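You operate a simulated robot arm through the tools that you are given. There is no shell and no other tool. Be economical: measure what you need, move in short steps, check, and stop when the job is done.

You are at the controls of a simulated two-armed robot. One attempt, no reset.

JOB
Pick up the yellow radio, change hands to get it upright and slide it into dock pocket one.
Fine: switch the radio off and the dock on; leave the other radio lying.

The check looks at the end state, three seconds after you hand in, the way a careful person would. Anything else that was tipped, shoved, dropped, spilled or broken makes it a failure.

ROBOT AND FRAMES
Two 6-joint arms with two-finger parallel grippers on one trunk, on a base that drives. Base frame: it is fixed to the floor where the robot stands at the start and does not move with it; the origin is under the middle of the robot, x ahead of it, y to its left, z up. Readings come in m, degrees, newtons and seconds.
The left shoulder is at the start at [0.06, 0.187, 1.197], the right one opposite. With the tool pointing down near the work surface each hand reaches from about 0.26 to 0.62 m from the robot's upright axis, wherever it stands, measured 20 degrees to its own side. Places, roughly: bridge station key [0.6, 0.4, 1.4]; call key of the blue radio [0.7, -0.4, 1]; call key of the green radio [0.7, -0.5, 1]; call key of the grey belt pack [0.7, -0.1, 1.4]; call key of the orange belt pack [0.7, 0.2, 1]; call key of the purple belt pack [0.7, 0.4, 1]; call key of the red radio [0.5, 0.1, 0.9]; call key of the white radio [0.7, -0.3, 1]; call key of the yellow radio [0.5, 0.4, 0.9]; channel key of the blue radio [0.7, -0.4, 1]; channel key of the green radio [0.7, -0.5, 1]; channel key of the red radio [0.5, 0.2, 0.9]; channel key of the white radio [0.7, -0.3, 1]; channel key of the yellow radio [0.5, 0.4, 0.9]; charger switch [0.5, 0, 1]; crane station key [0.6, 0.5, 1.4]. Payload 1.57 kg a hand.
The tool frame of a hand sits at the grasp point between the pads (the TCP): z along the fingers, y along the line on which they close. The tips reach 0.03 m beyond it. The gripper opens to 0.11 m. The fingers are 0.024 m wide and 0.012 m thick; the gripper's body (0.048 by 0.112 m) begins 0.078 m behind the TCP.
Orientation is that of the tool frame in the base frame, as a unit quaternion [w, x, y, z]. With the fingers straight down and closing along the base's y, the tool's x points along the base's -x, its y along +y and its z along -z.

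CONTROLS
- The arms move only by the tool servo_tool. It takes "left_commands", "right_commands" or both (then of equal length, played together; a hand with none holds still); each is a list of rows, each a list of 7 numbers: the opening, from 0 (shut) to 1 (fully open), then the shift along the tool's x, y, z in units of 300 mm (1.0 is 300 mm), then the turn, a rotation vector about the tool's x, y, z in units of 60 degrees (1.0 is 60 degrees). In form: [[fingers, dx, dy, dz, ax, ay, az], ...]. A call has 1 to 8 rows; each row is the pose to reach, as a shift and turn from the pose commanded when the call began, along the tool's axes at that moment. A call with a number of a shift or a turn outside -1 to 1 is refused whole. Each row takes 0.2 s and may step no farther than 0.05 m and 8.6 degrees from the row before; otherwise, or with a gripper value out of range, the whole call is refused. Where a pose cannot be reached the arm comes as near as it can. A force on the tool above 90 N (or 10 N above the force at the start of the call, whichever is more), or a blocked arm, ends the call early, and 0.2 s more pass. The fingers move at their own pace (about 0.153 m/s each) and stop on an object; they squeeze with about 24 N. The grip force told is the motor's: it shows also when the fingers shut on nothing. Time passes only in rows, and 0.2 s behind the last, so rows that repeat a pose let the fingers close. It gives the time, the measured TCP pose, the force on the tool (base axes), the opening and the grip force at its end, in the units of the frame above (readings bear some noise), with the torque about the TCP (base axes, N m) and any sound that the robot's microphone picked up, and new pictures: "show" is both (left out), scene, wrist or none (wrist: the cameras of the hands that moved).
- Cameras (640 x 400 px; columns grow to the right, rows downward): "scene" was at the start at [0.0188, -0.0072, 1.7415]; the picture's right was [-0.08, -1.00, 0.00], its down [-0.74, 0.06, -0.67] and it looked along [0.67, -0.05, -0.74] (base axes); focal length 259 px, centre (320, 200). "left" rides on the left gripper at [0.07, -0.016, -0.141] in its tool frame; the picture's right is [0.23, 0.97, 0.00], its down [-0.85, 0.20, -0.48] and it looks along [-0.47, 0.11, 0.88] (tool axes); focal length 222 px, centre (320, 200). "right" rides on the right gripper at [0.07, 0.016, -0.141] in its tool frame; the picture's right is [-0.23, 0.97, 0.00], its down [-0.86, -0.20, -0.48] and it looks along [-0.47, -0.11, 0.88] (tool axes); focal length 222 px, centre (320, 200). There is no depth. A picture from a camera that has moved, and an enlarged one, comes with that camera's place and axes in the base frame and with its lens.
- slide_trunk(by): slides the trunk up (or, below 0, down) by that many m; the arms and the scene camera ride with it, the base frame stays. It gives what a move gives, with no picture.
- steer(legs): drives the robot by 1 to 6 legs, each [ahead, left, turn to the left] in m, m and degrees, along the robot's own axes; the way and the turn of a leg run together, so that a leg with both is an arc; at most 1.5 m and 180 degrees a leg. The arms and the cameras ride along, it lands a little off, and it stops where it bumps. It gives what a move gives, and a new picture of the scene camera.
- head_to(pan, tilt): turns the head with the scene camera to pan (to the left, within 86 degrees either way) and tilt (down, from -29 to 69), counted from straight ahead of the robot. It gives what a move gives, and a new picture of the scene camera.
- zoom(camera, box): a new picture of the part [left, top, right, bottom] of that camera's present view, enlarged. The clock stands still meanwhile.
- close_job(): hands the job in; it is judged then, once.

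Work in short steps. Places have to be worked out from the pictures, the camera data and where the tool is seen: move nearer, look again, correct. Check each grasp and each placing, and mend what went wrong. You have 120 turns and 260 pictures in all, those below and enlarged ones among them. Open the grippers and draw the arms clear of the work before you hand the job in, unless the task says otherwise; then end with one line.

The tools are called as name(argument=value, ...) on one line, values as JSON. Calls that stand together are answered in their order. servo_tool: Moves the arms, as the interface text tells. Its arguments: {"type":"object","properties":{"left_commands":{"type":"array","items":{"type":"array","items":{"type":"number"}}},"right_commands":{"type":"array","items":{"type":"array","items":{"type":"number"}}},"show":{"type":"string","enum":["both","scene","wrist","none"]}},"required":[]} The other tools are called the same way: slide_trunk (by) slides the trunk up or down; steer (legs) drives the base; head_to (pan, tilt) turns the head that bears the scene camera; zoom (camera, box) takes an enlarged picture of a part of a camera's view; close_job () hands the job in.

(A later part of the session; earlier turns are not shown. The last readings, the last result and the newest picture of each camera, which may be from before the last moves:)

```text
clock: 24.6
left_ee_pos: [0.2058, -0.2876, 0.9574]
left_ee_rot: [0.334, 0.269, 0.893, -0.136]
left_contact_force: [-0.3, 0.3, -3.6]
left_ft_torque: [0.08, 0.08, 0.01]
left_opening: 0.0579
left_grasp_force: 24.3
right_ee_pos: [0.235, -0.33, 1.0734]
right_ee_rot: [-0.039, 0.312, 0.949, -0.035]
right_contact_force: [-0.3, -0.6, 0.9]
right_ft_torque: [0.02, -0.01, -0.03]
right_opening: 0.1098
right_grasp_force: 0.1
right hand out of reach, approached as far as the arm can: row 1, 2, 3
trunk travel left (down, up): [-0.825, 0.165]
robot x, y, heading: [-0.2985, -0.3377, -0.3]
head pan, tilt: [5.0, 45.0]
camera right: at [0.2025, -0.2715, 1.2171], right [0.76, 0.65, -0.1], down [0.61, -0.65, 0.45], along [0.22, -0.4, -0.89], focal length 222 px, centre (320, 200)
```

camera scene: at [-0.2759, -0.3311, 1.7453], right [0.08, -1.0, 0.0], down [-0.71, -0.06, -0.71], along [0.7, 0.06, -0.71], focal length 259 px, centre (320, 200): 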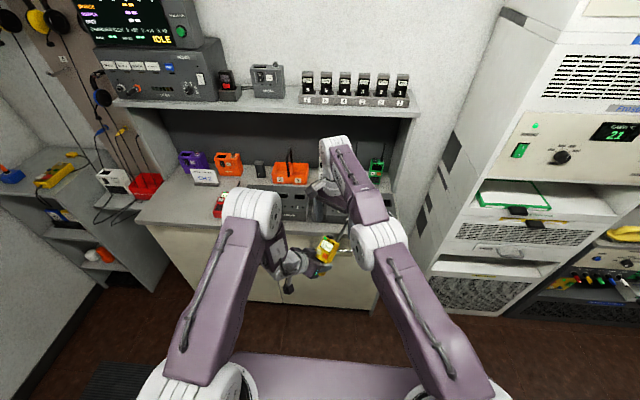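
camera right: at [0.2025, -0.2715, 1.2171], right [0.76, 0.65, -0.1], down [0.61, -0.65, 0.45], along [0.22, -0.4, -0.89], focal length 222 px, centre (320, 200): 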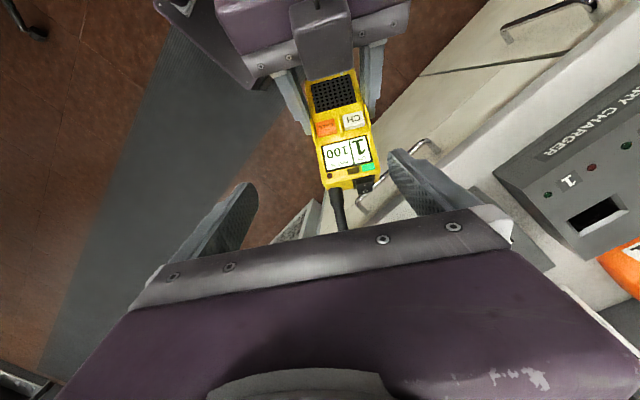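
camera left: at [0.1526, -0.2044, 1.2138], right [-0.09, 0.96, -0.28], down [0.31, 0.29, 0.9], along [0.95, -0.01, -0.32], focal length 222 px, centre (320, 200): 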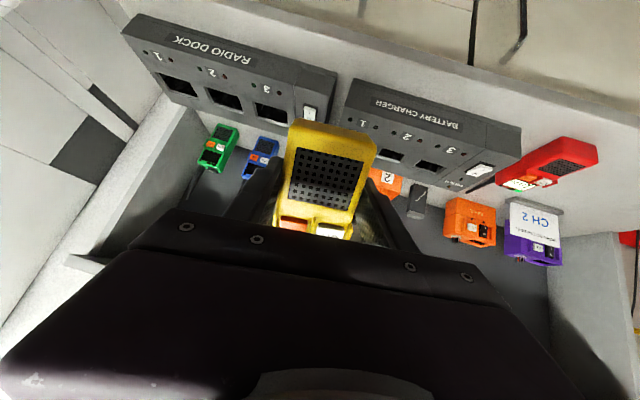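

The right arm is at its reach limit; pitching it 10° less brings its wrist closer. I rotate and descend halfway.

servo_tool(right_commands=[[1, -0.022, 0.04, 0.06, 0, -0.08, 0], [1, -0.045, 0.082, 0.134, 0, -0.167, 0], [1, -0.045, 0.082, 0.134, 0, -0.167, 0]], show="wrist")

```text
clock: 25.4
left_ee_pos: [0.2051, -0.288, 0.9564]
left_ee_rot: [0.332, 0.269, 0.894, -0.135]
left_contact_force: [-0.2, 0.2, -3.7]
left_ft_torque: [0.08, 0.04, 0.02]
left_opening: 0.0579
left_grasp_force: 24.3
right_ee_pos: [0.2553, -0.3213, 1.0316]
right_ee_rot: [0.044, 0.308, 0.949, -0.06]
right_contact_force: [1.1, 0.3, -0.4]
right_ft_torque: [-0.01, -0.03, -0.01]
right_opening: 0.1102
right_grasp_force: 0.0
trunk travel left (down, up): [-0.825, 0.165]
robot x, y, heading: [-0.2975, -0.3369, -0.1]
head pan, tilt: [5.0, 45.0]
camera right: at [0.2038, -0.2495, 1.1613], right [0.76, 0.65, -0.06], down [0.55, -0.59, 0.59], along [0.35, -0.48, -0.8], focal length 222 px, centre (320, 200)
```

right: 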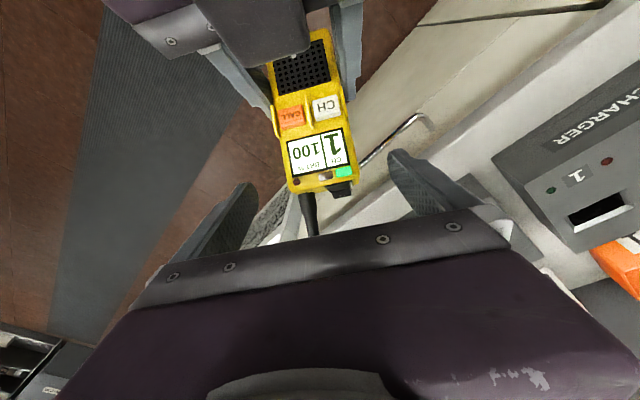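

Good alignment on the radio's head. I descend the last 3.5 cm and look before closing.

servo_tool(right_commands=[[1, 0.007, 0.008, 0.06, 0, 0, 0], [1, 0.014, 0.015, 0.119, 0, 0, 0]], show="wrist")

zoom(camera="scene", box=[240, 190, 400, 300])

```text
clock: 26.0
left_ee_pos: [0.2058, -0.2884, 0.957]
left_ee_rot: [0.333, 0.269, 0.894, -0.135]
left_contact_force: [0.1, 0.1, -3.8]
left_ft_torque: [0.08, 0.03, 0.0]
left_opening: 0.0578
left_grasp_force: 23.6
right_ee_pos: [0.2532, -0.32, 0.9947]
right_ee_rot: [0.044, 0.308, 0.948, -0.061]
right_contact_force: [-0.6, 0.1, 0.3]
right_ft_torque: [-0.03, -0.03, 0.02]
right_opening: 0.1099
right_grasp_force: 0.1
right hand out of reach, approached as far as the arm can: row 1, 2
trunk travel left (down, up): [-0.825, 0.165]
robot x, y, heading: [-0.2989, -0.3363, -0.5]
head pan, tilt: [5.0, 45.0]
camera right: at [0.2008, -0.2494, 1.1248], right [0.76, 0.65, -0.06], down [0.55, -0.59, 0.59], along [0.35, -0.48, -0.8], focal length 222 px, centre (320, 200)
```

right: 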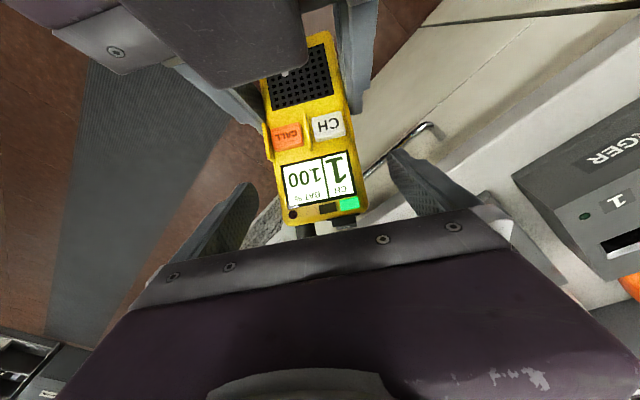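

```text
3.64 times, centred on (320, 245) of scene
camera zoom: at [-0.2774, -0.3308, 1.7453], right [0.08, -1.0, 0.0], down [-0.71, -0.06, -0.71], along [0.7, 0.06, -0.71], focal length 942 px, centre (320, 36)
```

zoom: 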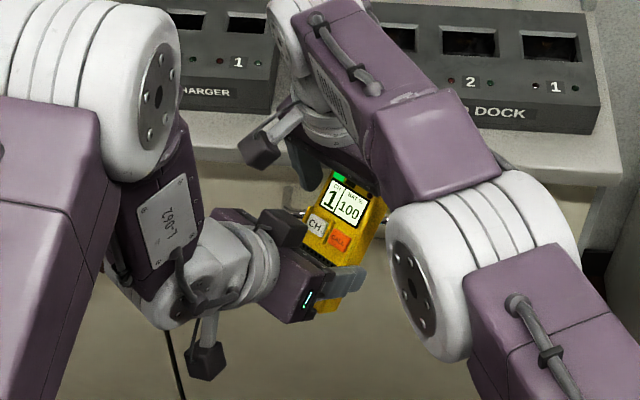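

The fingers straddle the display part, clear of the keys. Close the right hand.

servo_tool(right_commands=[[0.3, 0, 0, 0, 0, 0, 0], [0.3, 0, 0, 0, 0, 0, 0], [0.3, 0, 0, 0, 0, 0, 0]], show="wrist")

```text
clock: 26.8
left_ee_pos: [0.2042, -0.2894, 0.9574]
left_ee_rot: [0.332, 0.271, 0.893, -0.136]
left_contact_force: [-14.5, -9.6, 10.5]
left_ft_torque: [-0.41, -0.06, -0.8]
left_opening: 0.0581
left_grasp_force: 24.5
right_ee_pos: [0.2524, -0.3223, 0.9943]
right_ee_rot: [0.045, 0.308, 0.948, -0.06]
right_contact_force: [14.4, 9.9, -11.5]
right_ft_torque: [0.44, -1.08, -0.13]
right_opening: 0.0584
right_grasp_force: 23.9
trunk travel left (down, up): [-0.825, 0.165]
robot x, y, heading: [-0.2983, -0.3363, -0.2]
head pan, tilt: [5.0, 45.0]
camera right: at [0.2008, -0.2487, 1.1252], right [0.76, 0.65, -0.06], down [0.55, -0.59, 0.59], along [0.35, -0.48, -0.8], focal length 222 px, centre (320, 200)
```

right: 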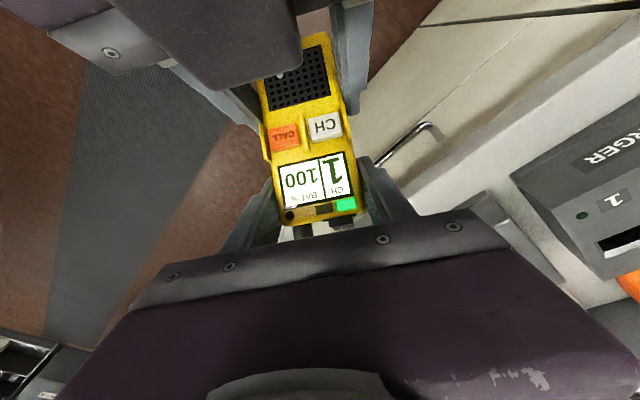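

Both hands hold it. I open the left and draw it back along its fingers.

servo_tool(left_commands=[[0.8, 0, 0, 0, 0, 0, 0], [1, 0, 0, 0, 0, 0, 0], [1, 0, 0, -0.1, 0, 0, 0], [1, 0, 0.05, -0.25, 0, 0, 0], [1, 0, 0.2, -0.3, 0, 0, 0], [1, 0, 0.35, -0.3, 0, 0, 0], [1, 0, 0.5, -0.3, 0, 0, 0]], show="both")

```text
clock: 28.4
left_ee_pos: [0.243, -0.1296, 1.0162]
left_ee_rot: [0.333, 0.268, 0.894, -0.135]
left_contact_force: [-0.1, 0.9, -1.0]
left_ft_torque: [-0.04, 0.04, 0.0]
left_opening: 0.11
left_grasp_force: 0.1
right_ee_pos: [0.2527, -0.3211, 0.9945]
right_ee_rot: [0.043, 0.308, 0.948, -0.061]
right_contact_force: [-0.1, 0.1, 0.7]
right_ft_torque: [-0.07, -0.08, 0.04]
right_opening: 0.0578
right_grasp_force: 24.2
trunk travel left (down, up): [-0.825, 0.165]
robot x, y, heading: [-0.2975, -0.3357, -0.4]
head pan, tilt: [5.0, 45.0]
camera scene: at [-0.2777, -0.3287, 1.7453], right [0.08, -1.0, 0.0], down [-0.71, -0.06, -0.71], along [0.7, 0.06, -0.71], focal length 259 px, centre (320, 200)
camera left: at [0.1169, -0.0556, 1.0747], right [0.41, 0.89, -0.21], down [0.41, 0.03, 0.91], along [0.82, -0.46, -0.35], focal length 222 px, centre (320, 200)
```

scene: 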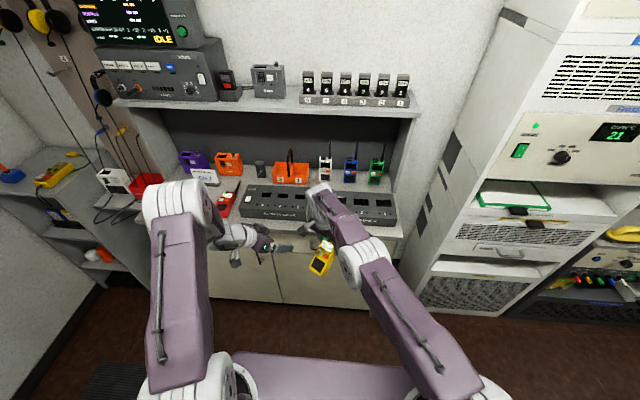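
left: 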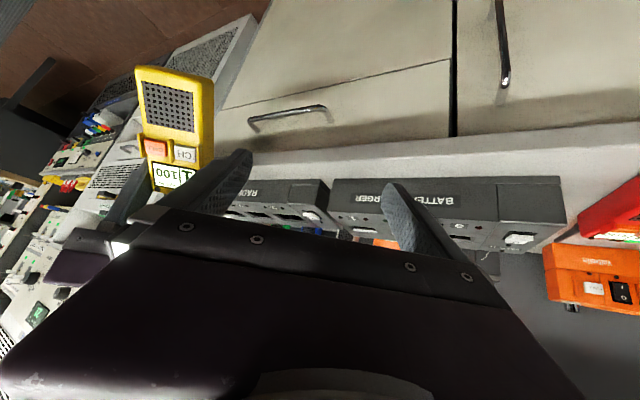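

The right hand alone holds the radio. I turn it upright (face toward the robot) while moving out to the right and up, in free space before the bench.

servo_tool(right_commands=[[0.3, -0.054, -0.086, -0.06, -0.049, -0.1, -0.061], [0.3, -0.107, -0.171, -0.119, -0.098, -0.2, -0.123], [0.3, -0.161, -0.257, -0.179, -0.147, -0.3, -0.184], [0.3, -0.214, -0.342, -0.238, -0.196, -0.4, -0.245], [0.3, -0.268, -0.428, -0.298, -0.246, -0.5, -0.307], [0.3, -0.322, -0.514, -0.358, -0.295, -0.6, -0.368], [0.3, -0.375, -0.6, -0.417, -0.344, -0.7, -0.43], [0.3, -0.429, -0.685, -0.477, -0.393, -0.8, -0.491]], show="both")

```text
clock: 30.2
left_ee_pos: [0.2419, -0.1297, 1.0161]
left_ee_rot: [0.334, 0.269, 0.893, -0.136]
left_contact_force: [-0.3, 0.5, 0.4]
left_ft_torque: [0.0, 0.0, -0.02]
left_opening: 0.1099
left_grasp_force: 0.0
right_ee_pos: [0.2242, -0.485, 1.1743]
right_ee_rot: [0.46, 0.008, 0.888, -0.012]
right_contact_force: [0.9, 0.5, -3.0]
right_ft_torque: [-0.01, 0.04, 0.0]
right_opening: 0.0577
right_grasp_force: 23.8
right hand out of reach, approached as far as the arm can: row 7, 8
trunk travel left (down, up): [-0.825, 0.165]
robot x, y, heading: [-0.2958, -0.3358, -0.1]
head pan, tilt: [5.0, 45.0]
camera scene: at [-0.2793, -0.3282, 1.7453], right [0.08, -1.0, 0.0], down [-0.7, -0.06, -0.71], along [0.7, 0.06, -0.71], focal length 259 px, centre (320, 200)
camera right: at [0.0694, -0.4666, 1.2002], right [0.15, 0.97, 0.17], down [0.1, -0.19, 0.98], along [0.98, -0.13, -0.12], focal length 222 px, centre (320, 200)
```

scene: 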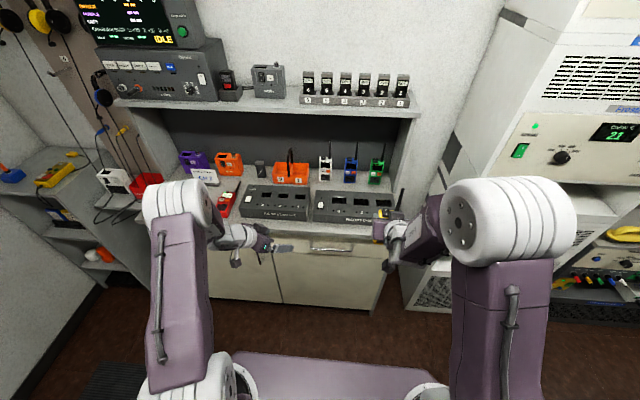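
right: 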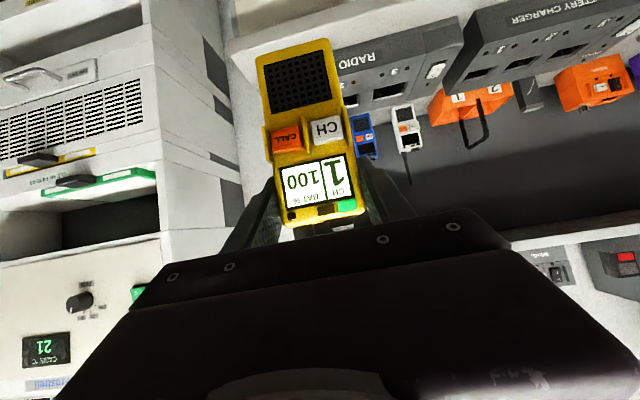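

The radio is upright in the right hand. Now I examine the dock's pockets and switch.

zoom(camera="scene", box=[300, 170, 420, 245])

zoom(camera="left", box=[120, 60, 360, 260])

```text
5.33 times, centred on (360, 208) of scene
camera zoom: at [-0.2793, -0.3282, 1.7453], right [0.08, -1.0, 0.0], down [-0.7, -0.06, -0.71], along [0.7, 0.06, -0.71], focal length 1381 px, centre (107, 160)
```

zoom: 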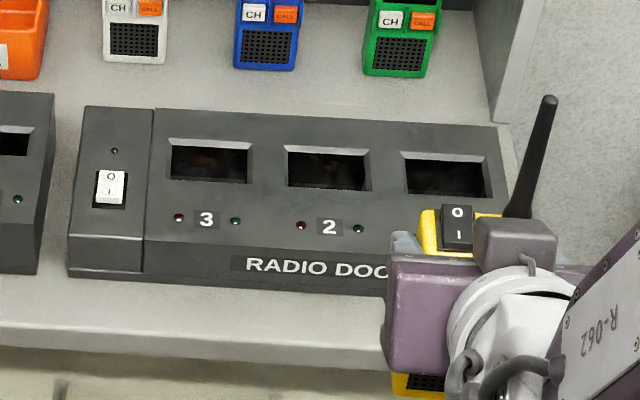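

```text
2.00 times, centred on (240, 160) of left
camera zoom: at [0.1157, -0.0556, 1.075], right [0.41, 0.89, -0.21], down [0.41, 0.03, 0.91], along [0.82, -0.46, -0.35], focal length 444 px, centre (480, 280)
```

zoom: 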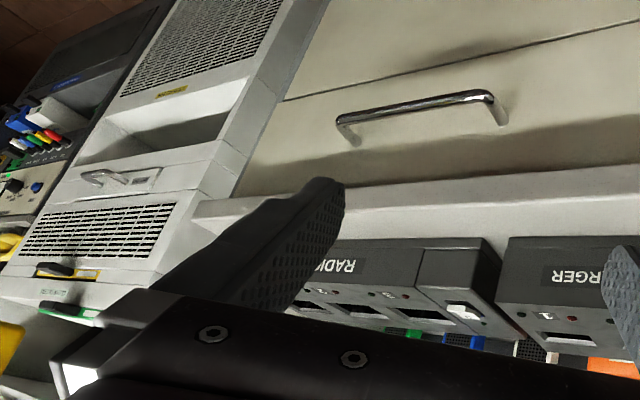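

The rocker reads O at the back and I at the front, and the dock switch likewise has I toward the robot. I raise the left hand, then drive forward 0.25 m so the right hand comes near pocket 1.

servo_tool(left_commands=[[1, -0.04, 0, -0.13, 0, 0, 0], [1, -0.08, 0, -0.26, 0, 0, 0], [1, -0.12, 0.005, -0.39, 0, 0, 0], [1, -0.163, 0.011, -0.527, 0, 0, 0]], show="none")

steer(legs=[[0.2, 0, 0]])

```text
clock: 31.2
left_ee_pos: [0.1946, -0.0797, 1.1662]
left_ee_rot: [0.333, 0.269, 0.894, -0.135]
left_contact_force: [-0.2, -0.5, 0.5]
left_ft_torque: [0.05, 0.01, 0.03]
left_opening: 0.1098
left_grasp_force: 0.1
right_ee_pos: [0.2237, -0.487, 1.1757]
right_ee_rot: [0.46, 0.008, 0.888, -0.011]
right_contact_force: [0.1, 0.1, -3.5]
right_ft_torque: [0.01, 0.02, 0.02]
right_opening: 0.058
right_grasp_force: 24.0
trunk travel left (down, up): [-0.825, 0.165]
robot x, y, heading: [-0.2976, -0.3389, -0.0]
head pan, tilt: [5.0, 45.0]
```

```text
clock: 32.8
left_ee_pos: [0.3932, -0.08, 1.1674]
left_ee_rot: [0.334, 0.268, 0.893, -0.135]
left_contact_force: [0.4, -0.5, 0.5]
left_ft_torque: [0.02, -0.01, -0.01]
left_opening: 0.1102
left_grasp_force: 0.0
right_ee_pos: [0.4235, -0.4874, 1.176]
right_ee_rot: [0.461, 0.008, 0.887, -0.011]
right_contact_force: [-0.5, 0.5, -3.6]
right_ft_torque: [0.02, 0.01, -0.01]
right_opening: 0.0579
right_grasp_force: 24.1
trunk travel left (down, up): [-0.825, 0.165]
robot x, y, heading: [-0.0994, -0.3355, -0.1]
head pan, tilt: [5.0, 45.0]
camera scene: at [-0.0819, -0.3316, 1.7453], right [0.08, -1.0, 0.0], down [-0.7, -0.06, -0.71], along [0.71, 0.06, -0.71], focal length 259 px, centre (320, 200)
```

scene: 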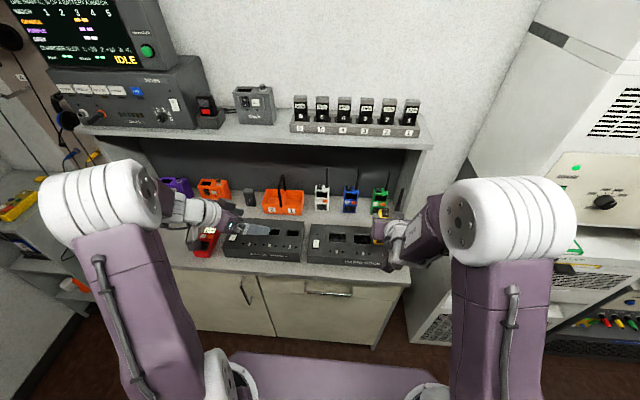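

Check what the left wrist camera sees of the dock from here.

zoom(camera="left", box=[0, 0, 640, 400])

zoom(camera="scene", box=[300, 190, 440, 278])

```text
1.00 times, centred on (320, 200) of left (not enlarged: the box is as wide or as high as the picture)
camera zoom: at [0.2662, -0.0068, 1.2267], right [0.41, 0.89, -0.21], down [0.4, 0.03, 0.91], along [0.82, -0.46, -0.34], focal length 222 px, centre (320, 200)
```

zoom: 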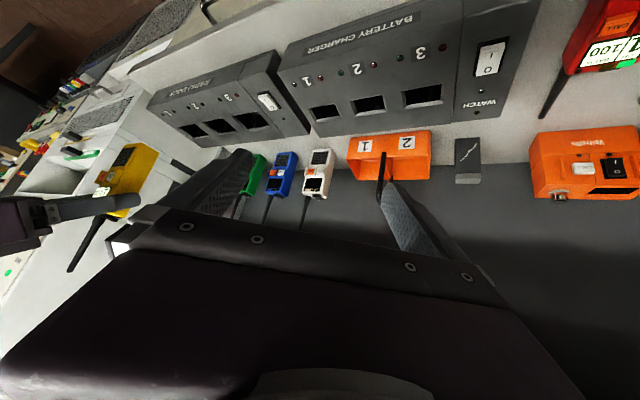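

```text
4.55 times, centred on (370, 234) of scene
camera zoom: at [-0.0819, -0.3316, 1.7453], right [0.08, -1.0, 0.0], down [-0.7, -0.06, -0.71], along [0.71, 0.06, -0.71], focal length 1177 px, centre (93, 46)
```

zoom: 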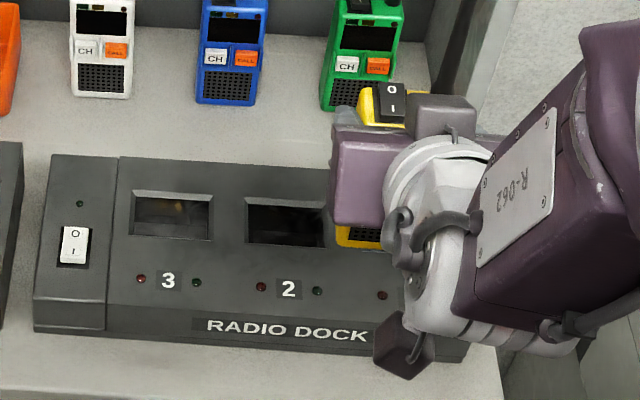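

The left camera gives a useful side view. I enlarge dock and radio there.

zoom(camera="left", box=[60, 60, 320, 222])

```text
2.46 times, centred on (190, 141) of left
camera zoom: at [0.2662, -0.0068, 1.2267], right [0.41, 0.89, -0.21], down [0.4, 0.03, 0.91], along [0.82, -0.46, -0.34], focal length 547 px, centre (640, 345)
```

zoom: 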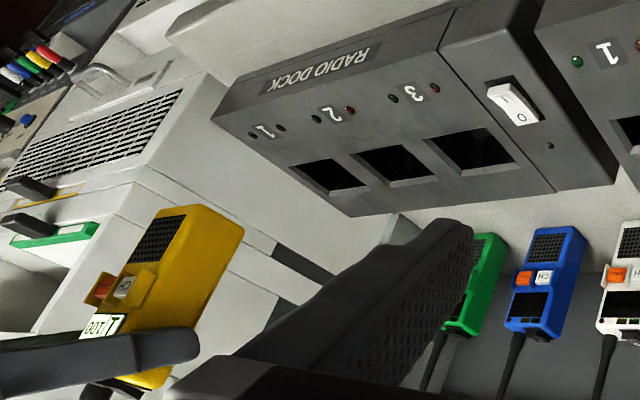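

Triangulated from three views, pocket 1's mouth is near (0.517, -0.535, 0.953); the radio's centre is ~(0.426, -0.487) with its bottom at z 1.076. I drive 0.07 m forward for reach.

steer(legs=[[0.07, 0, 0]])

```text
clock: 33.8
left_ee_pos: [0.4598, -0.0809, 1.1693]
left_ee_rot: [0.335, 0.269, 0.893, -0.135]
left_contact_force: [-1.0, 0.2, 0.8]
left_ft_torque: [0.02, -0.03, 0.04]
left_opening: 0.1099
left_grasp_force: 0.1
right_ee_pos: [0.4891, -0.4874, 1.1784]
right_ee_rot: [0.462, 0.008, 0.887, -0.011]
right_contact_force: [-0.8, -0.3, -3.8]
right_ft_torque: [-0.01, 0.0, 0.02]
right_opening: 0.0578
right_grasp_force: 24.1
trunk travel left (down, up): [-0.825, 0.165]
robot x, y, heading: [-0.0306, -0.3387, -0.1]
head pan, tilt: [5.0, 45.0]
camera scene: at [-0.0171, -0.332, 1.7454], right [0.08, -1.0, 0.0], down [-0.7, -0.06, -0.71], along [0.71, 0.06, -0.7], focal length 259 px, centre (320, 200)
```

scene: 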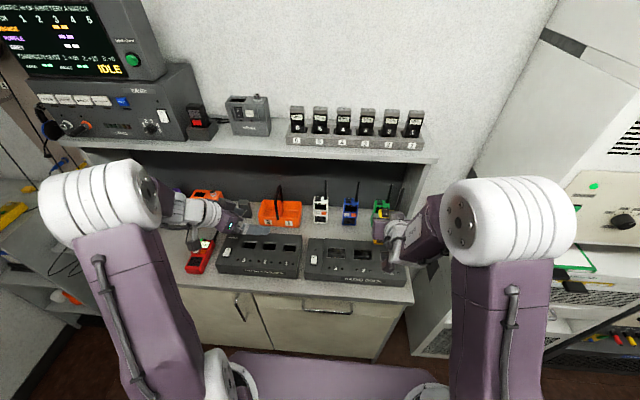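

I move the radio over pocket 1, bottom at about z 1.0, correcting a 1.5° yaw.

servo_tool(right_commands=[[0.3, 0.04, -0.06, 0.05, -0.01, 0, 0], [0.3, 0.1, -0.12, 0.13, -0.02, 0, -0.002], [0.3, 0.164, -0.153, 0.223, -0.026, 0, -0.004]], show="none")

zoom(camera="left", box=[20, 60, 280, 222])

zoom(camera="scene", box=[290, 200, 430, 290])

```text
clock: 34.6
left_ee_pos: [0.47, -0.0805, 1.1639]
left_ee_rot: [0.331, 0.268, 0.895, -0.135]
left_contact_force: [0.3, 0.3, -0.3]
left_ft_torque: [-0.01, 0.01, -0.06]
left_opening: 0.1098
left_grasp_force: 0.0
right_ee_pos: [0.5307, -0.4852, 1.1104]
right_ee_rot: [0.452, 0.003, 0.891, -0.025]
right_contact_force: [0.2, 0.2, -4.3]
right_ft_torque: [0.0, 0.01, -0.04]
right_opening: 0.0576
right_grasp_force: 24.1
right hand out of reach, approached as far as the arm can: row 1, 2, 3
trunk travel left (down, up): [-0.825, 0.165]
robot x, y, heading: [-0.0325, -0.3385, -0.2]
head pan, tilt: [5.0, 45.0]
```

```text
2.46 times, centred on (150, 141) of left
camera zoom: at [0.3424, -0.0073, 1.2246], right [0.41, 0.89, -0.21], down [0.41, 0.03, 0.91], along [0.82, -0.46, -0.35], focal length 547 px, centre (738, 345)
```

zoom: 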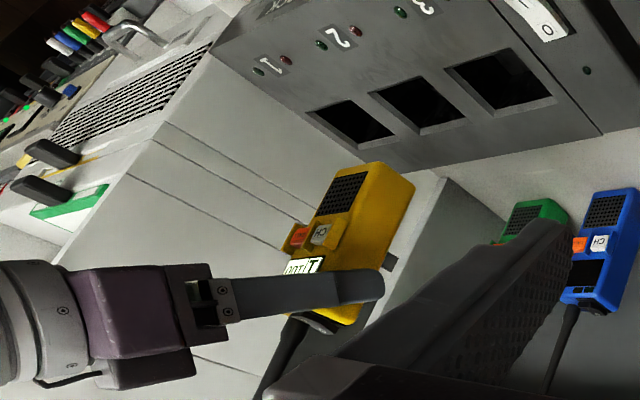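

```text
4.44 times, centred on (360, 245) of scene
camera zoom: at [-0.0028, -0.3319, 1.7452], right [0.08, -1.0, 0.0], down [-0.71, -0.06, -0.7], along [0.7, 0.06, -0.71], focal length 1151 px, centre (142, 0)
```

zoom: 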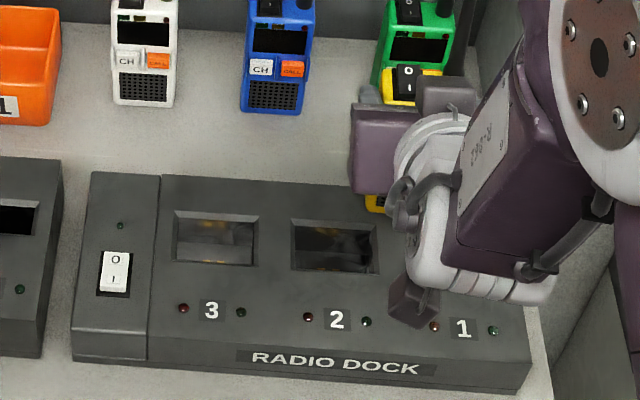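

The arm wouldn't go outward, so I shift the base right 5 cm and back 1.5 cm instead.

steer(legs=[[-0.015, -0.05, 0]])

zoom(camera="left", box=[20, 60, 280, 222])

```text
clock: 35.6
left_ee_pos: [0.453, -0.1225, 1.1642]
left_ee_rot: [0.333, 0.268, 0.894, -0.138]
left_contact_force: [-1.0, 1.0, -0.5]
left_ft_torque: [-0.02, 0.0, -0.04]
left_opening: 0.1099
left_grasp_force: 0.1
right_ee_pos: [0.5139, -0.528, 1.1117]
right_ee_rot: [0.454, 0.0, 0.891, -0.026]
right_contact_force: [-0.4, 0.6, -3.9]
right_ft_torque: [-0.06, -0.01, -0.06]
right_opening: 0.0579
right_grasp_force: 24.0
trunk travel left (down, up): [-0.825, 0.165]
robot x, y, heading: [-0.0436, -0.3867, -0.0]
head pan, tilt: [5.0, 45.0]
camera scene: at [-0.0208, -0.3711, 1.7451], right [0.08, -1.0, 0.01], down [-0.71, -0.06, -0.71], along [0.7, 0.06, -0.71], focal length 259 px, centre (320, 200)
```

scene: 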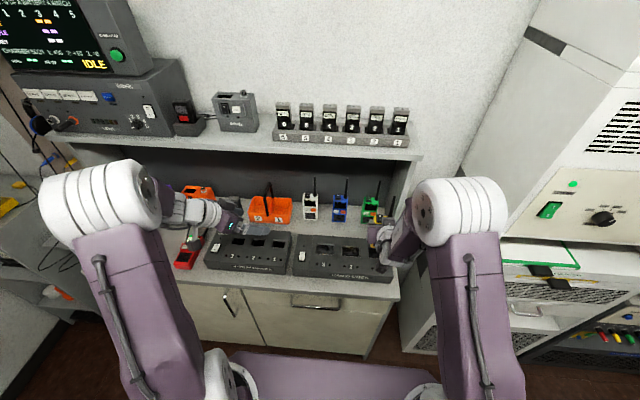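

```text
2.46 times, centred on (150, 141) of left
camera zoom: at [0.3249, -0.0493, 1.2229], right [0.41, 0.89, -0.22], down [0.41, 0.04, 0.91], along [0.82, -0.46, -0.35], focal length 547 px, centre (738, 345)
```

zoom: 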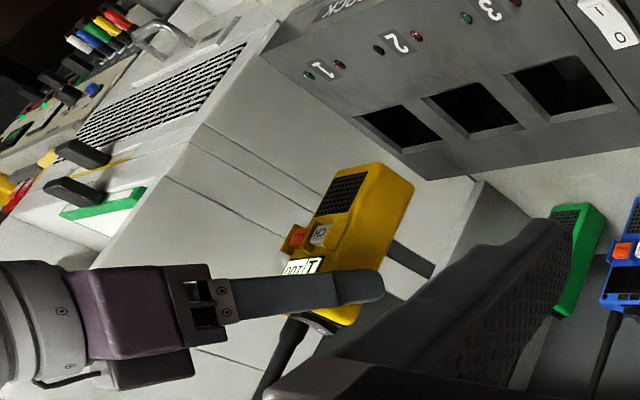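

In the left view the radio is now nearly over pocket 1. I enlarge further to measure the pocket's rim precisely.

zoom(camera="left", box=[130, 80, 240, 150])

```text
5.71 times, centred on (185, 115) of left
camera zoom: at [0.3249, -0.0493, 1.2229], right [0.41, 0.89, -0.22], down [0.41, 0.04, 0.91], along [0.82, -0.46, -0.35], focal length 1269 px, centre (1091, 686)
```

zoom: 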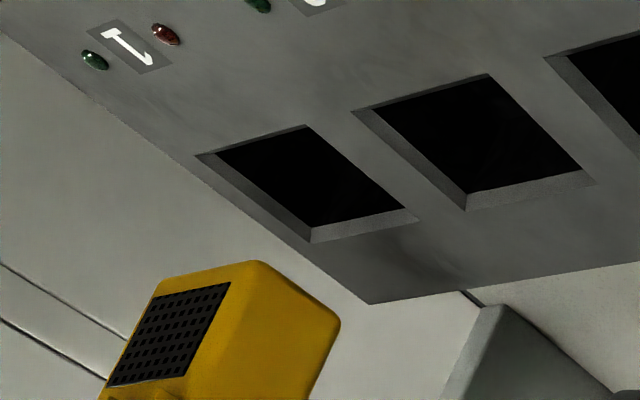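

Relative to pocket 1 the radio is within ~3 mm, but rolled 2.6°. I correct the tilt and lower to ~2 cm above the dock.

servo_tool(right_commands=[[0.3, 0.03, -0.005, 0.02, -0.022, -0.009, 0.012], [0.3, 0.079, -0.01, 0.061, -0.044, -0.017, 0.023], [0.3, 0.079, -0.01, 0.061, -0.044, -0.017, 0.023]], show="none")

zoom(camera="left", box=[100, 80, 240, 170])

```text
clock: 36.4
left_ee_pos: [0.4501, -0.1323, 1.1672]
left_ee_rot: [0.334, 0.268, 0.894, -0.135]
left_contact_force: [-0.1, -0.8, 1.0]
left_ft_torque: [0.01, -0.03, 0.01]
left_opening: 0.1101
left_grasp_force: 0.1
right_ee_pos: [0.5289, -0.5243, 1.0954]
right_ee_rot: [0.456, -0.004, 0.89, -0.017]
right_contact_force: [0.9, 0.2, -3.8]
right_ft_torque: [0.04, 0.03, 0.03]
right_opening: 0.0581
right_grasp_force: 24.0
right hand out of reach, approached as far as the arm can: row 1, 2, 3
trunk travel left (down, up): [-0.825, 0.165]
robot x, y, heading: [-0.0458, -0.3865, -0.1]
head pan, tilt: [5.0, 45.0]
```

```text
4.44 times, centred on (170, 125) of left
camera zoom: at [0.3228, -0.0584, 1.2264], right [0.41, 0.89, -0.21], down [0.41, 0.03, 0.91], along [0.82, -0.46, -0.35], focal length 987 px, centre (987, 533)
```

zoom: 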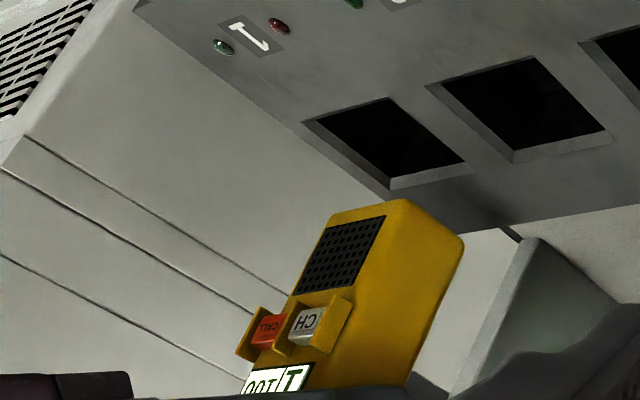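

The pitched wrist is limited when the hand is low relative to the shoulder; lowering the trunk cures that and gives a clean vertical motion. I back off 0.15 m, re-square the hand higher up, then lower the trunk.

steer(legs=[[-0.15, 0, 0]])

servo_tool(right_commands=[[0.3, -0.08, 0, -0.05, 0, 0, 0], [0.3, -0.16, 0, -0.1, 0, 0, 0], [0.3, -0.2, 0, -0.17, -0.017, 0, 0.007], [0.3, -0.22, 0, -0.22, -0.035, -0.012, 0.014]], show="none")

```text
clock: 37.8
left_ee_pos: [0.304, -0.1293, 1.1655]
left_ee_rot: [0.332, 0.267, 0.895, -0.135]
left_contact_force: [0.6, 0.9, -0.4]
left_ft_torque: [-0.01, 0.02, 0.0]
left_opening: 0.1099
left_grasp_force: 0.0
right_ee_pos: [0.3823, -0.5225, 1.0944]
right_ee_rot: [0.455, -0.004, 0.89, -0.018]
right_contact_force: [0.4, -0.1, -3.8]
right_ft_torque: [0.0, 0.06, 0.01]
right_opening: 0.0581
right_grasp_force: 24.6
trunk travel left (down, up): [-0.825, 0.165]
robot x, y, heading: [-0.1959, -0.3875, -0.2]
head pan, tilt: [5.0, 45.0]
camera scene: at [-0.1693, -0.3816, 1.7452], right [0.08, -1.0, 0.0], down [-0.71, -0.06, -0.71], along [0.7, 0.06, -0.71], focal length 259 px, centre (320, 200)
```

scene: 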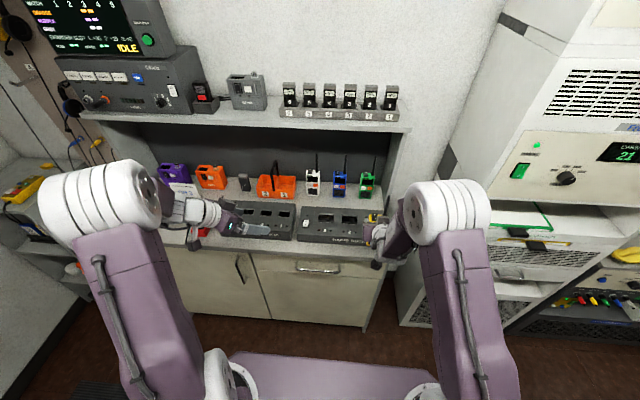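

```text
clock: 38.8
left_ee_pos: [0.2998, -0.1286, 1.1656]
left_ee_rot: [0.333, 0.268, 0.894, -0.136]
left_contact_force: [0.1, 0.0, 0.1]
left_ft_torque: [0.0, -0.01, 0.0]
left_opening: 0.1098
left_grasp_force: 0.2
right_ee_pos: [0.3634, -0.519, 1.1881]
right_ee_rot: [0.461, -0.005, 0.887, 0.001]
right_contact_force: [-0.1, -0.5, -3.6]
right_ft_torque: [0.0, 0.01, 0.0]
right_opening: 0.0578
right_grasp_force: 23.8
trunk travel left (down, up): [-0.825, 0.165]
robot x, y, heading: [-0.1944, -0.3926, -0.2]
head pan, tilt: [5.0, 45.0]
```

Square and reachable now. I lower the trunk 0.085 and drive in again.

slide_trunk(by=-0.085)

steer(legs=[[0.15, -0.012, 0]])

zoom(camera="left", box=[60, 50, 260, 178])

```text
clock: 40.0
left_ee_pos: [0.3017, -0.1292, 1.0801]
left_ee_rot: [0.332, 0.268, 0.894, -0.135]
left_contact_force: [0.1, 0.2, -0.3]
left_ft_torque: [0.01, 0.0, 0.02]
left_opening: 0.1099
left_grasp_force: 0.0
right_ee_pos: [0.3647, -0.5183, 1.1037]
right_ee_rot: [0.461, -0.006, 0.887, 0.001]
right_contact_force: [-0.4, 0.3, -4.0]
right_ft_torque: [-0.02, -0.02, 0.0]
right_opening: 0.0579
right_grasp_force: 23.4
trunk travel left (down, up): [-0.74, 0.25]
robot x, y, heading: [-0.1946, -0.3869, -0.2]
head pan, tilt: [5.0, 45.0]
```

```text
clock: 41.3
left_ee_pos: [0.4463, -0.1406, 1.0819]
left_ee_rot: [0.335, 0.266, 0.894, -0.134]
left_contact_force: [-0.4, -0.8, 0.2]
left_ft_torque: [-0.03, -0.02, 0.02]
left_opening: 0.1096
left_grasp_force: 0.0
right_ee_pos: [0.5112, -0.5292, 1.1039]
right_ee_rot: [0.462, -0.008, 0.887, 0.003]
right_contact_force: [-0.6, -0.8, -3.7]
right_ft_torque: [0.03, -0.01, 0.0]
right_opening: 0.0579
right_grasp_force: 24.6
trunk travel left (down, up): [-0.74, 0.25]
robot x, y, heading: [-0.0472, -0.3983, -0.1]
head pan, tilt: [5.0, 45.0]
camera scene: at [-0.0283, -0.3932, 1.6603], right [0.09, -1.0, 0.0], down [-0.7, -0.06, -0.71], along [0.71, 0.06, -0.71], focal length 259 px, centre (320, 200)
```

scene: 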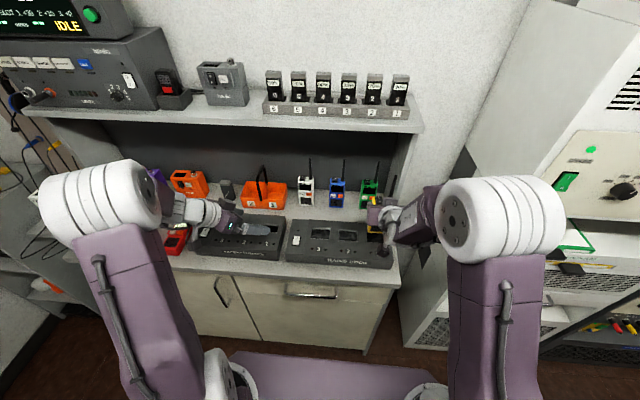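

```text
3.12 times, centred on (160, 114) of left
camera zoom: at [0.3183, -0.0671, 1.1413], right [0.41, 0.89, -0.21], down [0.4, 0.03, 0.91], along [0.82, -0.46, -0.35], focal length 694 px, centre (820, 469)
```

zoom: 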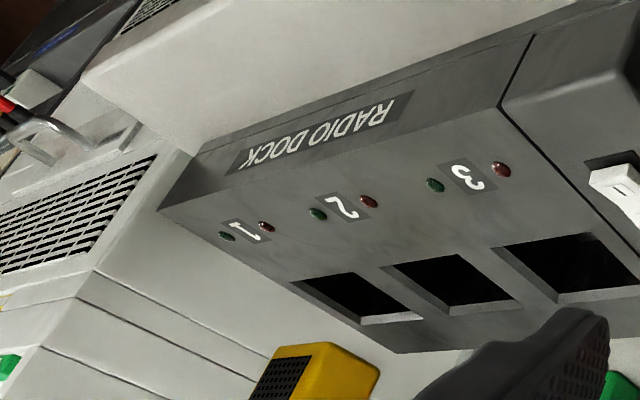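

The estimates agree on a pocket centre of about (0.516, -0.533). I nudge 3 mm forward and 4 mm right, fix a 1° yaw, then lower the trunk 3 cm.

servo_tool(right_commands=[[0.3, -0.006, -0.013, 0.008, 0.012, 0, 0.011], [0.3, -0.006, -0.013, 0.008, 0.012, 0, 0.011]], show="none")

slide_trunk(by=-0.03)

zoom(camera="left", box=[90, 80, 230, 170])

zoom(camera="scene", box=[330, 180, 430, 270])

```text
clock: 41.9
left_ee_pos: [0.4471, -0.14, 1.0814]
left_ee_rot: [0.334, 0.266, 0.894, -0.134]
left_contact_force: [-0.1, 0.4, -0.3]
left_ft_torque: [-0.01, 0.03, 0.0]
left_opening: 0.1099
left_grasp_force: 0.1
right_ee_pos: [0.5147, -0.5327, 1.1028]
right_ee_rot: [0.462, 0.001, 0.887, -0.001]
right_contact_force: [-0.3, -0.2, -4.1]
right_ft_torque: [0.0, 0.03, 0.0]
right_opening: 0.0581
right_grasp_force: 23.8
trunk travel left (down, up): [-0.74, 0.25]
robot x, y, heading: [-0.048, -0.3964, 0.0]
head pan, tilt: [5.0, 45.0]
```

```text
clock: 42.7
left_ee_pos: [0.4484, -0.1409, 1.0506]
left_ee_rot: [0.334, 0.266, 0.894, -0.134]
left_contact_force: [0.6, -0.6, 0.5]
left_ft_torque: [0.03, 0.02, -0.05]
left_opening: 0.1101
left_grasp_force: 0.1
right_ee_pos: [0.5163, -0.5337, 1.0743]
right_ee_rot: [0.461, 0.001, 0.887, -0.001]
right_contact_force: [-1.2, 0.8, -4.5]
right_ft_torque: [-0.01, 0.01, 0.02]
right_opening: 0.0577
right_grasp_force: 23.6
trunk travel left (down, up): [-0.71, 0.28]
robot x, y, heading: [-0.0517, -0.3989, -0.0]
head pan, tilt: [5.0, 45.0]
```

```text
4.44 times, centred on (160, 125) of left
camera zoom: at [0.3203, -0.0673, 1.1106], right [0.41, 0.89, -0.21], down [0.41, 0.03, 0.91], along [0.82, -0.46, -0.35], focal length 987 px, centre (1031, 533)
```

zoom: 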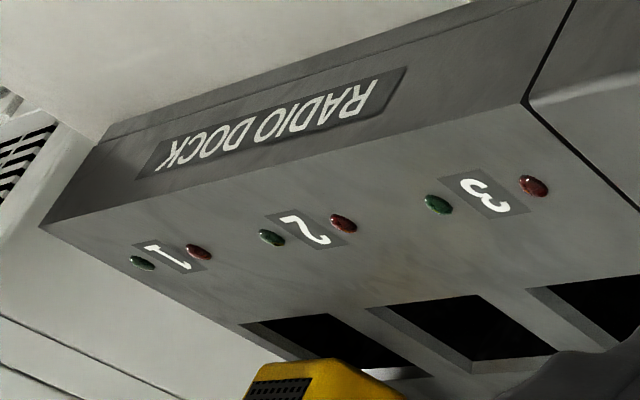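

```text
4.44 times, centred on (380, 225) of scene
camera zoom: at [-0.0252, -0.3935, 1.6302], right [0.09, -1.0, 0.0], down [-0.7, -0.06, -0.71], along [0.7, 0.06, -0.71], focal length 1151 px, centre (53, 89)
```

zoom: 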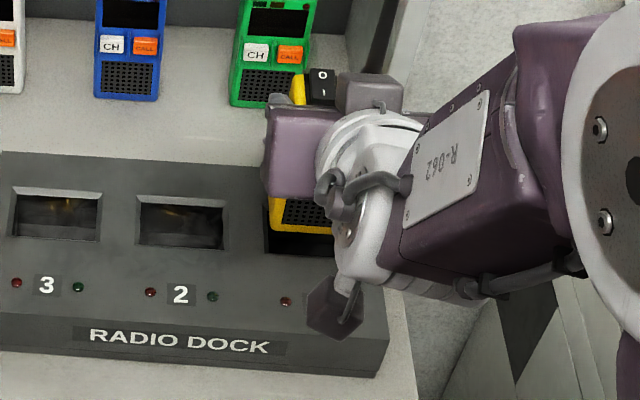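

The bottom is ~2 cm above the rim. By the scene view it should go ~1.5 mm right and ~2 mm back; I nudge and lower 2 cm to the rim, watching the force.

servo_tool(right_commands=[[0.3, 0.004, -0.006, -0.006, 0, 0, 0], [0.3, 0.004, -0.006, -0.006, 0, 0, 0]], show="none")

slide_trunk(by=-0.018)

zoom(camera="scene", box=[330, 180, 430, 270])

zoom(camera="left", box=[90, 70, 230, 160])

```text
clock: 43.3
left_ee_pos: [0.4483, -0.1402, 1.0502]
left_ee_rot: [0.334, 0.266, 0.894, -0.134]
left_contact_force: [0.8, 0.5, -0.2]
left_ft_torque: [0.0, 0.02, 0.01]
left_opening: 0.11
left_grasp_force: 0.0
right_ee_pos: [0.5136, -0.5352, 1.0731]
right_ee_rot: [0.462, 0.001, 0.887, -0.001]
right_contact_force: [-0.4, 0.0, -4.5]
right_ft_torque: [0.0, 0.03, -0.02]
right_opening: 0.0578
right_grasp_force: 24.2
trunk travel left (down, up): [-0.71, 0.28]
robot x, y, heading: [-0.0495, -0.404, -0.2]
head pan, tilt: [5.0, 45.0]
```

```text
clock: 43.9
left_ee_pos: [0.4472, -0.1405, 1.0331]
left_ee_rot: [0.333, 0.267, 0.895, -0.134]
left_contact_force: [-0.2, -0.6, 0.4]
left_ft_torque: [-0.02, -0.01, -0.02]
left_opening: 0.1099
left_grasp_force: 0.1
right_ee_pos: [0.5119, -0.5343, 1.055]
right_ee_rot: [0.461, 0.001, 0.888, -0.001]
right_contact_force: [-0.2, 0.0, -3.5]
right_ft_torque: [-0.02, 0.0, 0.01]
right_opening: 0.0577
right_grasp_force: 24.1
trunk travel left (down, up): [-0.692, 0.298]
robot x, y, heading: [-0.0442, -0.4004, 0.1]
head pan, tilt: [5.0, 45.0]
```

```text
4.44 times, centred on (380, 225) of scene
camera zoom: at [-0.0255, -0.3935, 1.6122], right [0.09, -1.0, 0.0], down [-0.7, -0.06, -0.71], along [0.7, 0.06, -0.71], focal length 1151 px, centre (53, 89)
```

zoom: 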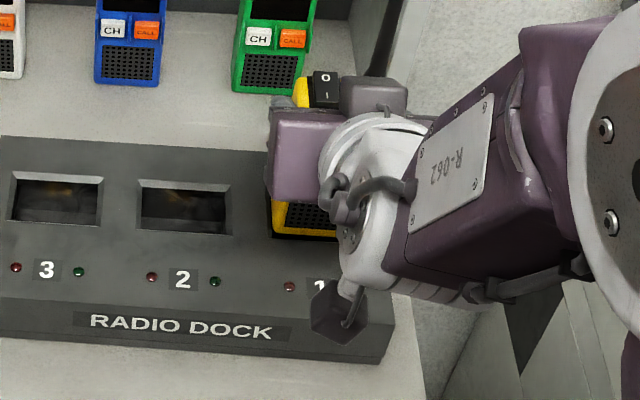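

```text
4.44 times, centred on (160, 115) of left
camera zoom: at [0.3201, -0.0673, 1.0927], right [0.41, 0.89, -0.21], down [0.41, 0.03, 0.91], along [0.82, -0.46, -0.35], focal length 987 px, centre (1031, 578)
```

zoom: 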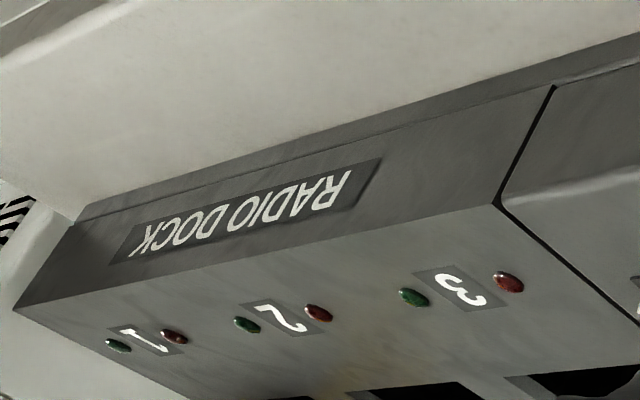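

No contact yet. I enlarge tighter on the pocket's rim.

zoom(camera="scene", box=[350, 210, 420, 250])

zoom(camera="left", box=[110, 130, 230, 205])

```text
9.14 times, centred on (385, 230) of scene
camera zoom: at [-0.0255, -0.3935, 1.6122], right [0.09, -1.0, 0.0], down [-0.7, -0.06, -0.71], along [0.7, 0.06, -0.71], focal length 2367 px, centre (-274, -74)
```

zoom: 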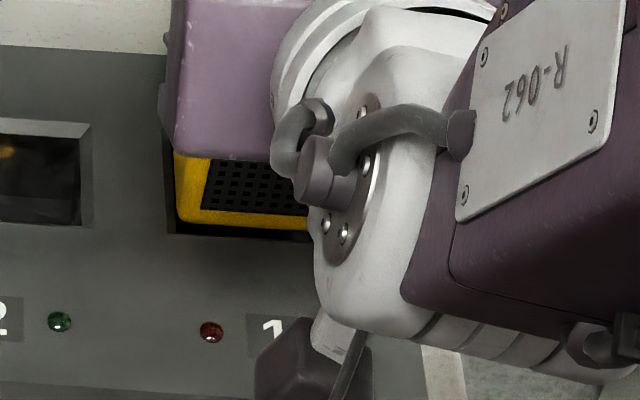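

```text
5.33 times, centred on (170, 168) of left
camera zoom: at [0.3201, -0.0673, 1.0927], right [0.41, 0.89, -0.21], down [0.41, 0.03, 0.91], along [0.82, -0.46, -0.35], focal length 1185 px, centre (1120, 373)
```

zoom: 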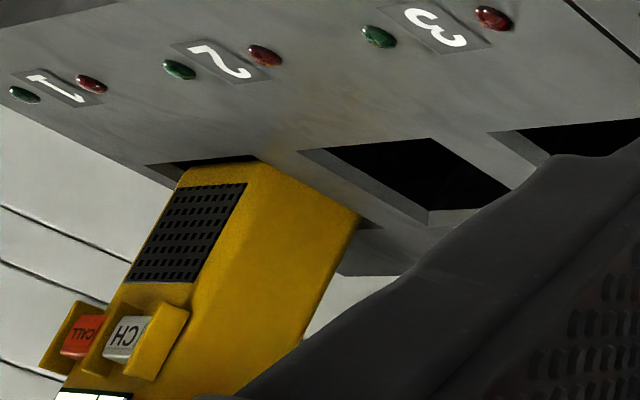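

Gaps of about 4 mm left and 5 mm in front look centred. I lower 1 cm and read the force.

slide_trunk(by=-0.01)

zoom(camera="scene", box=[350, 200, 420, 250])

```text
clock: 44.5
left_ee_pos: [0.4468, -0.14, 1.0219]
left_ee_rot: [0.334, 0.266, 0.894, -0.135]
left_contact_force: [0.1, 0.0, 0.4]
left_ft_torque: [-0.02, 0.05, -0.01]
left_opening: 0.1099
left_grasp_force: 0.1
right_ee_pos: [0.5119, -0.5352, 1.0455]
right_ee_rot: [0.461, 0.001, 0.887, 0.0]
right_contact_force: [-1.0, 0.3, -4.0]
right_ft_torque: [0.04, 0.0, 0.04]
right_opening: 0.0581
right_grasp_force: 24.4
trunk travel left (down, up): [-0.682, 0.308]
robot x, y, heading: [-0.0473, -0.3991, 0.2]
head pan, tilt: [5.0, 45.0]
```

```text
8.00 times, centred on (385, 225) of scene
camera zoom: at [-0.0255, -0.3935, 1.6022], right [0.09, -1.0, 0.0], down [-0.7, -0.06, -0.71], along [0.7, 0.06, -0.71], focal length 2071 px, centre (-200, 0)
```

zoom: 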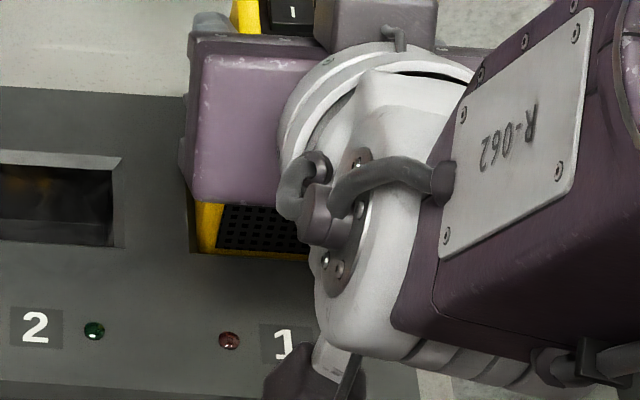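

It enters without contact. Another centimetre.

slide_trunk(by=-0.01)

zoom(camera="scene", box=[350, 200, 420, 250])

```text
clock: 45.1
left_ee_pos: [0.4479, -0.1403, 1.0125]
left_ee_rot: [0.333, 0.266, 0.895, -0.133]
left_contact_force: [0.9, 0.8, 0.1]
left_ft_torque: [-0.02, 0.03, 0.0]
left_opening: 0.1099
left_grasp_force: 0.2
right_ee_pos: [0.5125, -0.5351, 1.0355]
right_ee_rot: [0.461, 0.0, 0.887, 0.0]
right_contact_force: [-0.6, -0.8, -3.3]
right_ft_torque: [0.0, -0.01, -0.02]
right_opening: 0.0578
right_grasp_force: 24.1
trunk travel left (down, up): [-0.672, 0.318]
robot x, y, heading: [-0.0473, -0.3983, -0.1]
head pan, tilt: [5.0, 45.0]
```

```text
8.00 times, centred on (385, 225) of scene
camera zoom: at [-0.0255, -0.3935, 1.5922], right [0.09, -1.0, 0.0], down [-0.7, -0.06, -0.71], along [0.7, 0.06, -0.71], focal length 2071 px, centre (-200, 0)
```

zoom: 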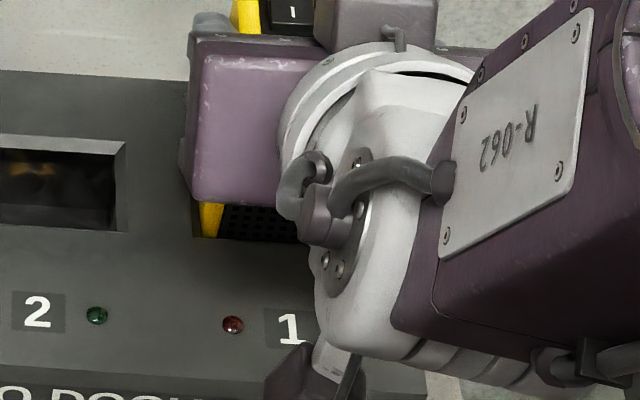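

It is inside the mouth. I first lift the left hand clear, then continue down.

servo_tool(left_commands=[[1, -0.07, 0, -0.1, 0, 0, 0], [1, -0.15, 0, -0.2, 0, 0, 0], [1, -0.22, 0, -0.3, 0, 0, 0]], show="none")

slide_trunk(by=-0.01)

slide_trunk(by=-0.006)

```text
clock: 45.9
left_ee_pos: [0.4444, -0.1275, 1.1236]
left_ee_rot: [0.333, 0.266, 0.895, -0.134]
left_contact_force: [0.5, -0.8, 0.3]
left_ft_torque: [0.03, -0.01, 0.0]
left_opening: 0.1101
left_grasp_force: 0.1
right_ee_pos: [0.5133, -0.536, 1.036]
right_ee_rot: [0.461, 0.001, 0.888, 0.0]
right_contact_force: [0.1, 0.0, -3.8]
right_ft_torque: [0.02, 0.04, 0.01]
right_opening: 0.0579
right_grasp_force: 24.2
trunk travel left (down, up): [-0.672, 0.318]
robot x, y, heading: [-0.0466, -0.3985, -0.1]
head pan, tilt: [5.0, 45.0]
```

```text
clock: 46.5
left_ee_pos: [0.4446, -0.1277, 1.1141]
left_ee_rot: [0.334, 0.266, 0.894, -0.134]
left_contact_force: [0.0, -0.2, -0.1]
left_ft_torque: [0.02, -0.02, -0.02]
left_opening: 0.1098
left_grasp_force: 0.0
right_ee_pos: [0.5124, -0.5356, 1.0261]
right_ee_rot: [0.461, 0.001, 0.887, -0.001]
right_contact_force: [-0.1, -0.1, -4.0]
right_ft_torque: [-0.01, 0.02, -0.01]
right_opening: 0.0578
right_grasp_force: 24.5
trunk travel left (down, up): [-0.662, 0.328]
robot x, y, heading: [-0.046, -0.3986, 0.0]
head pan, tilt: [5.0, 45.0]
```

```text
clock: 47.0
left_ee_pos: [0.4437, -0.1267, 1.1082]
left_ee_rot: [0.334, 0.267, 0.894, -0.134]
left_contact_force: [-0.7, -0.7, -0.1]
left_ft_torque: [0.01, 0.01, -0.02]
left_opening: 0.1098
left_grasp_force: 0.1
right_ee_pos: [0.5135, -0.5349, 1.0208]
right_ee_rot: [0.463, 0.001, 0.886, -0.001]
right_contact_force: [1.0, -1.0, 7.5]
right_ft_torque: [-0.11, 0.07, -0.02]
right_opening: 0.0579
right_grasp_force: 23.8
trunk travel left (down, up): [-0.656, 0.334]
robot x, y, heading: [-0.0492, -0.3982, -0.1]
head pan, tilt: [5.0, 45.0]
```

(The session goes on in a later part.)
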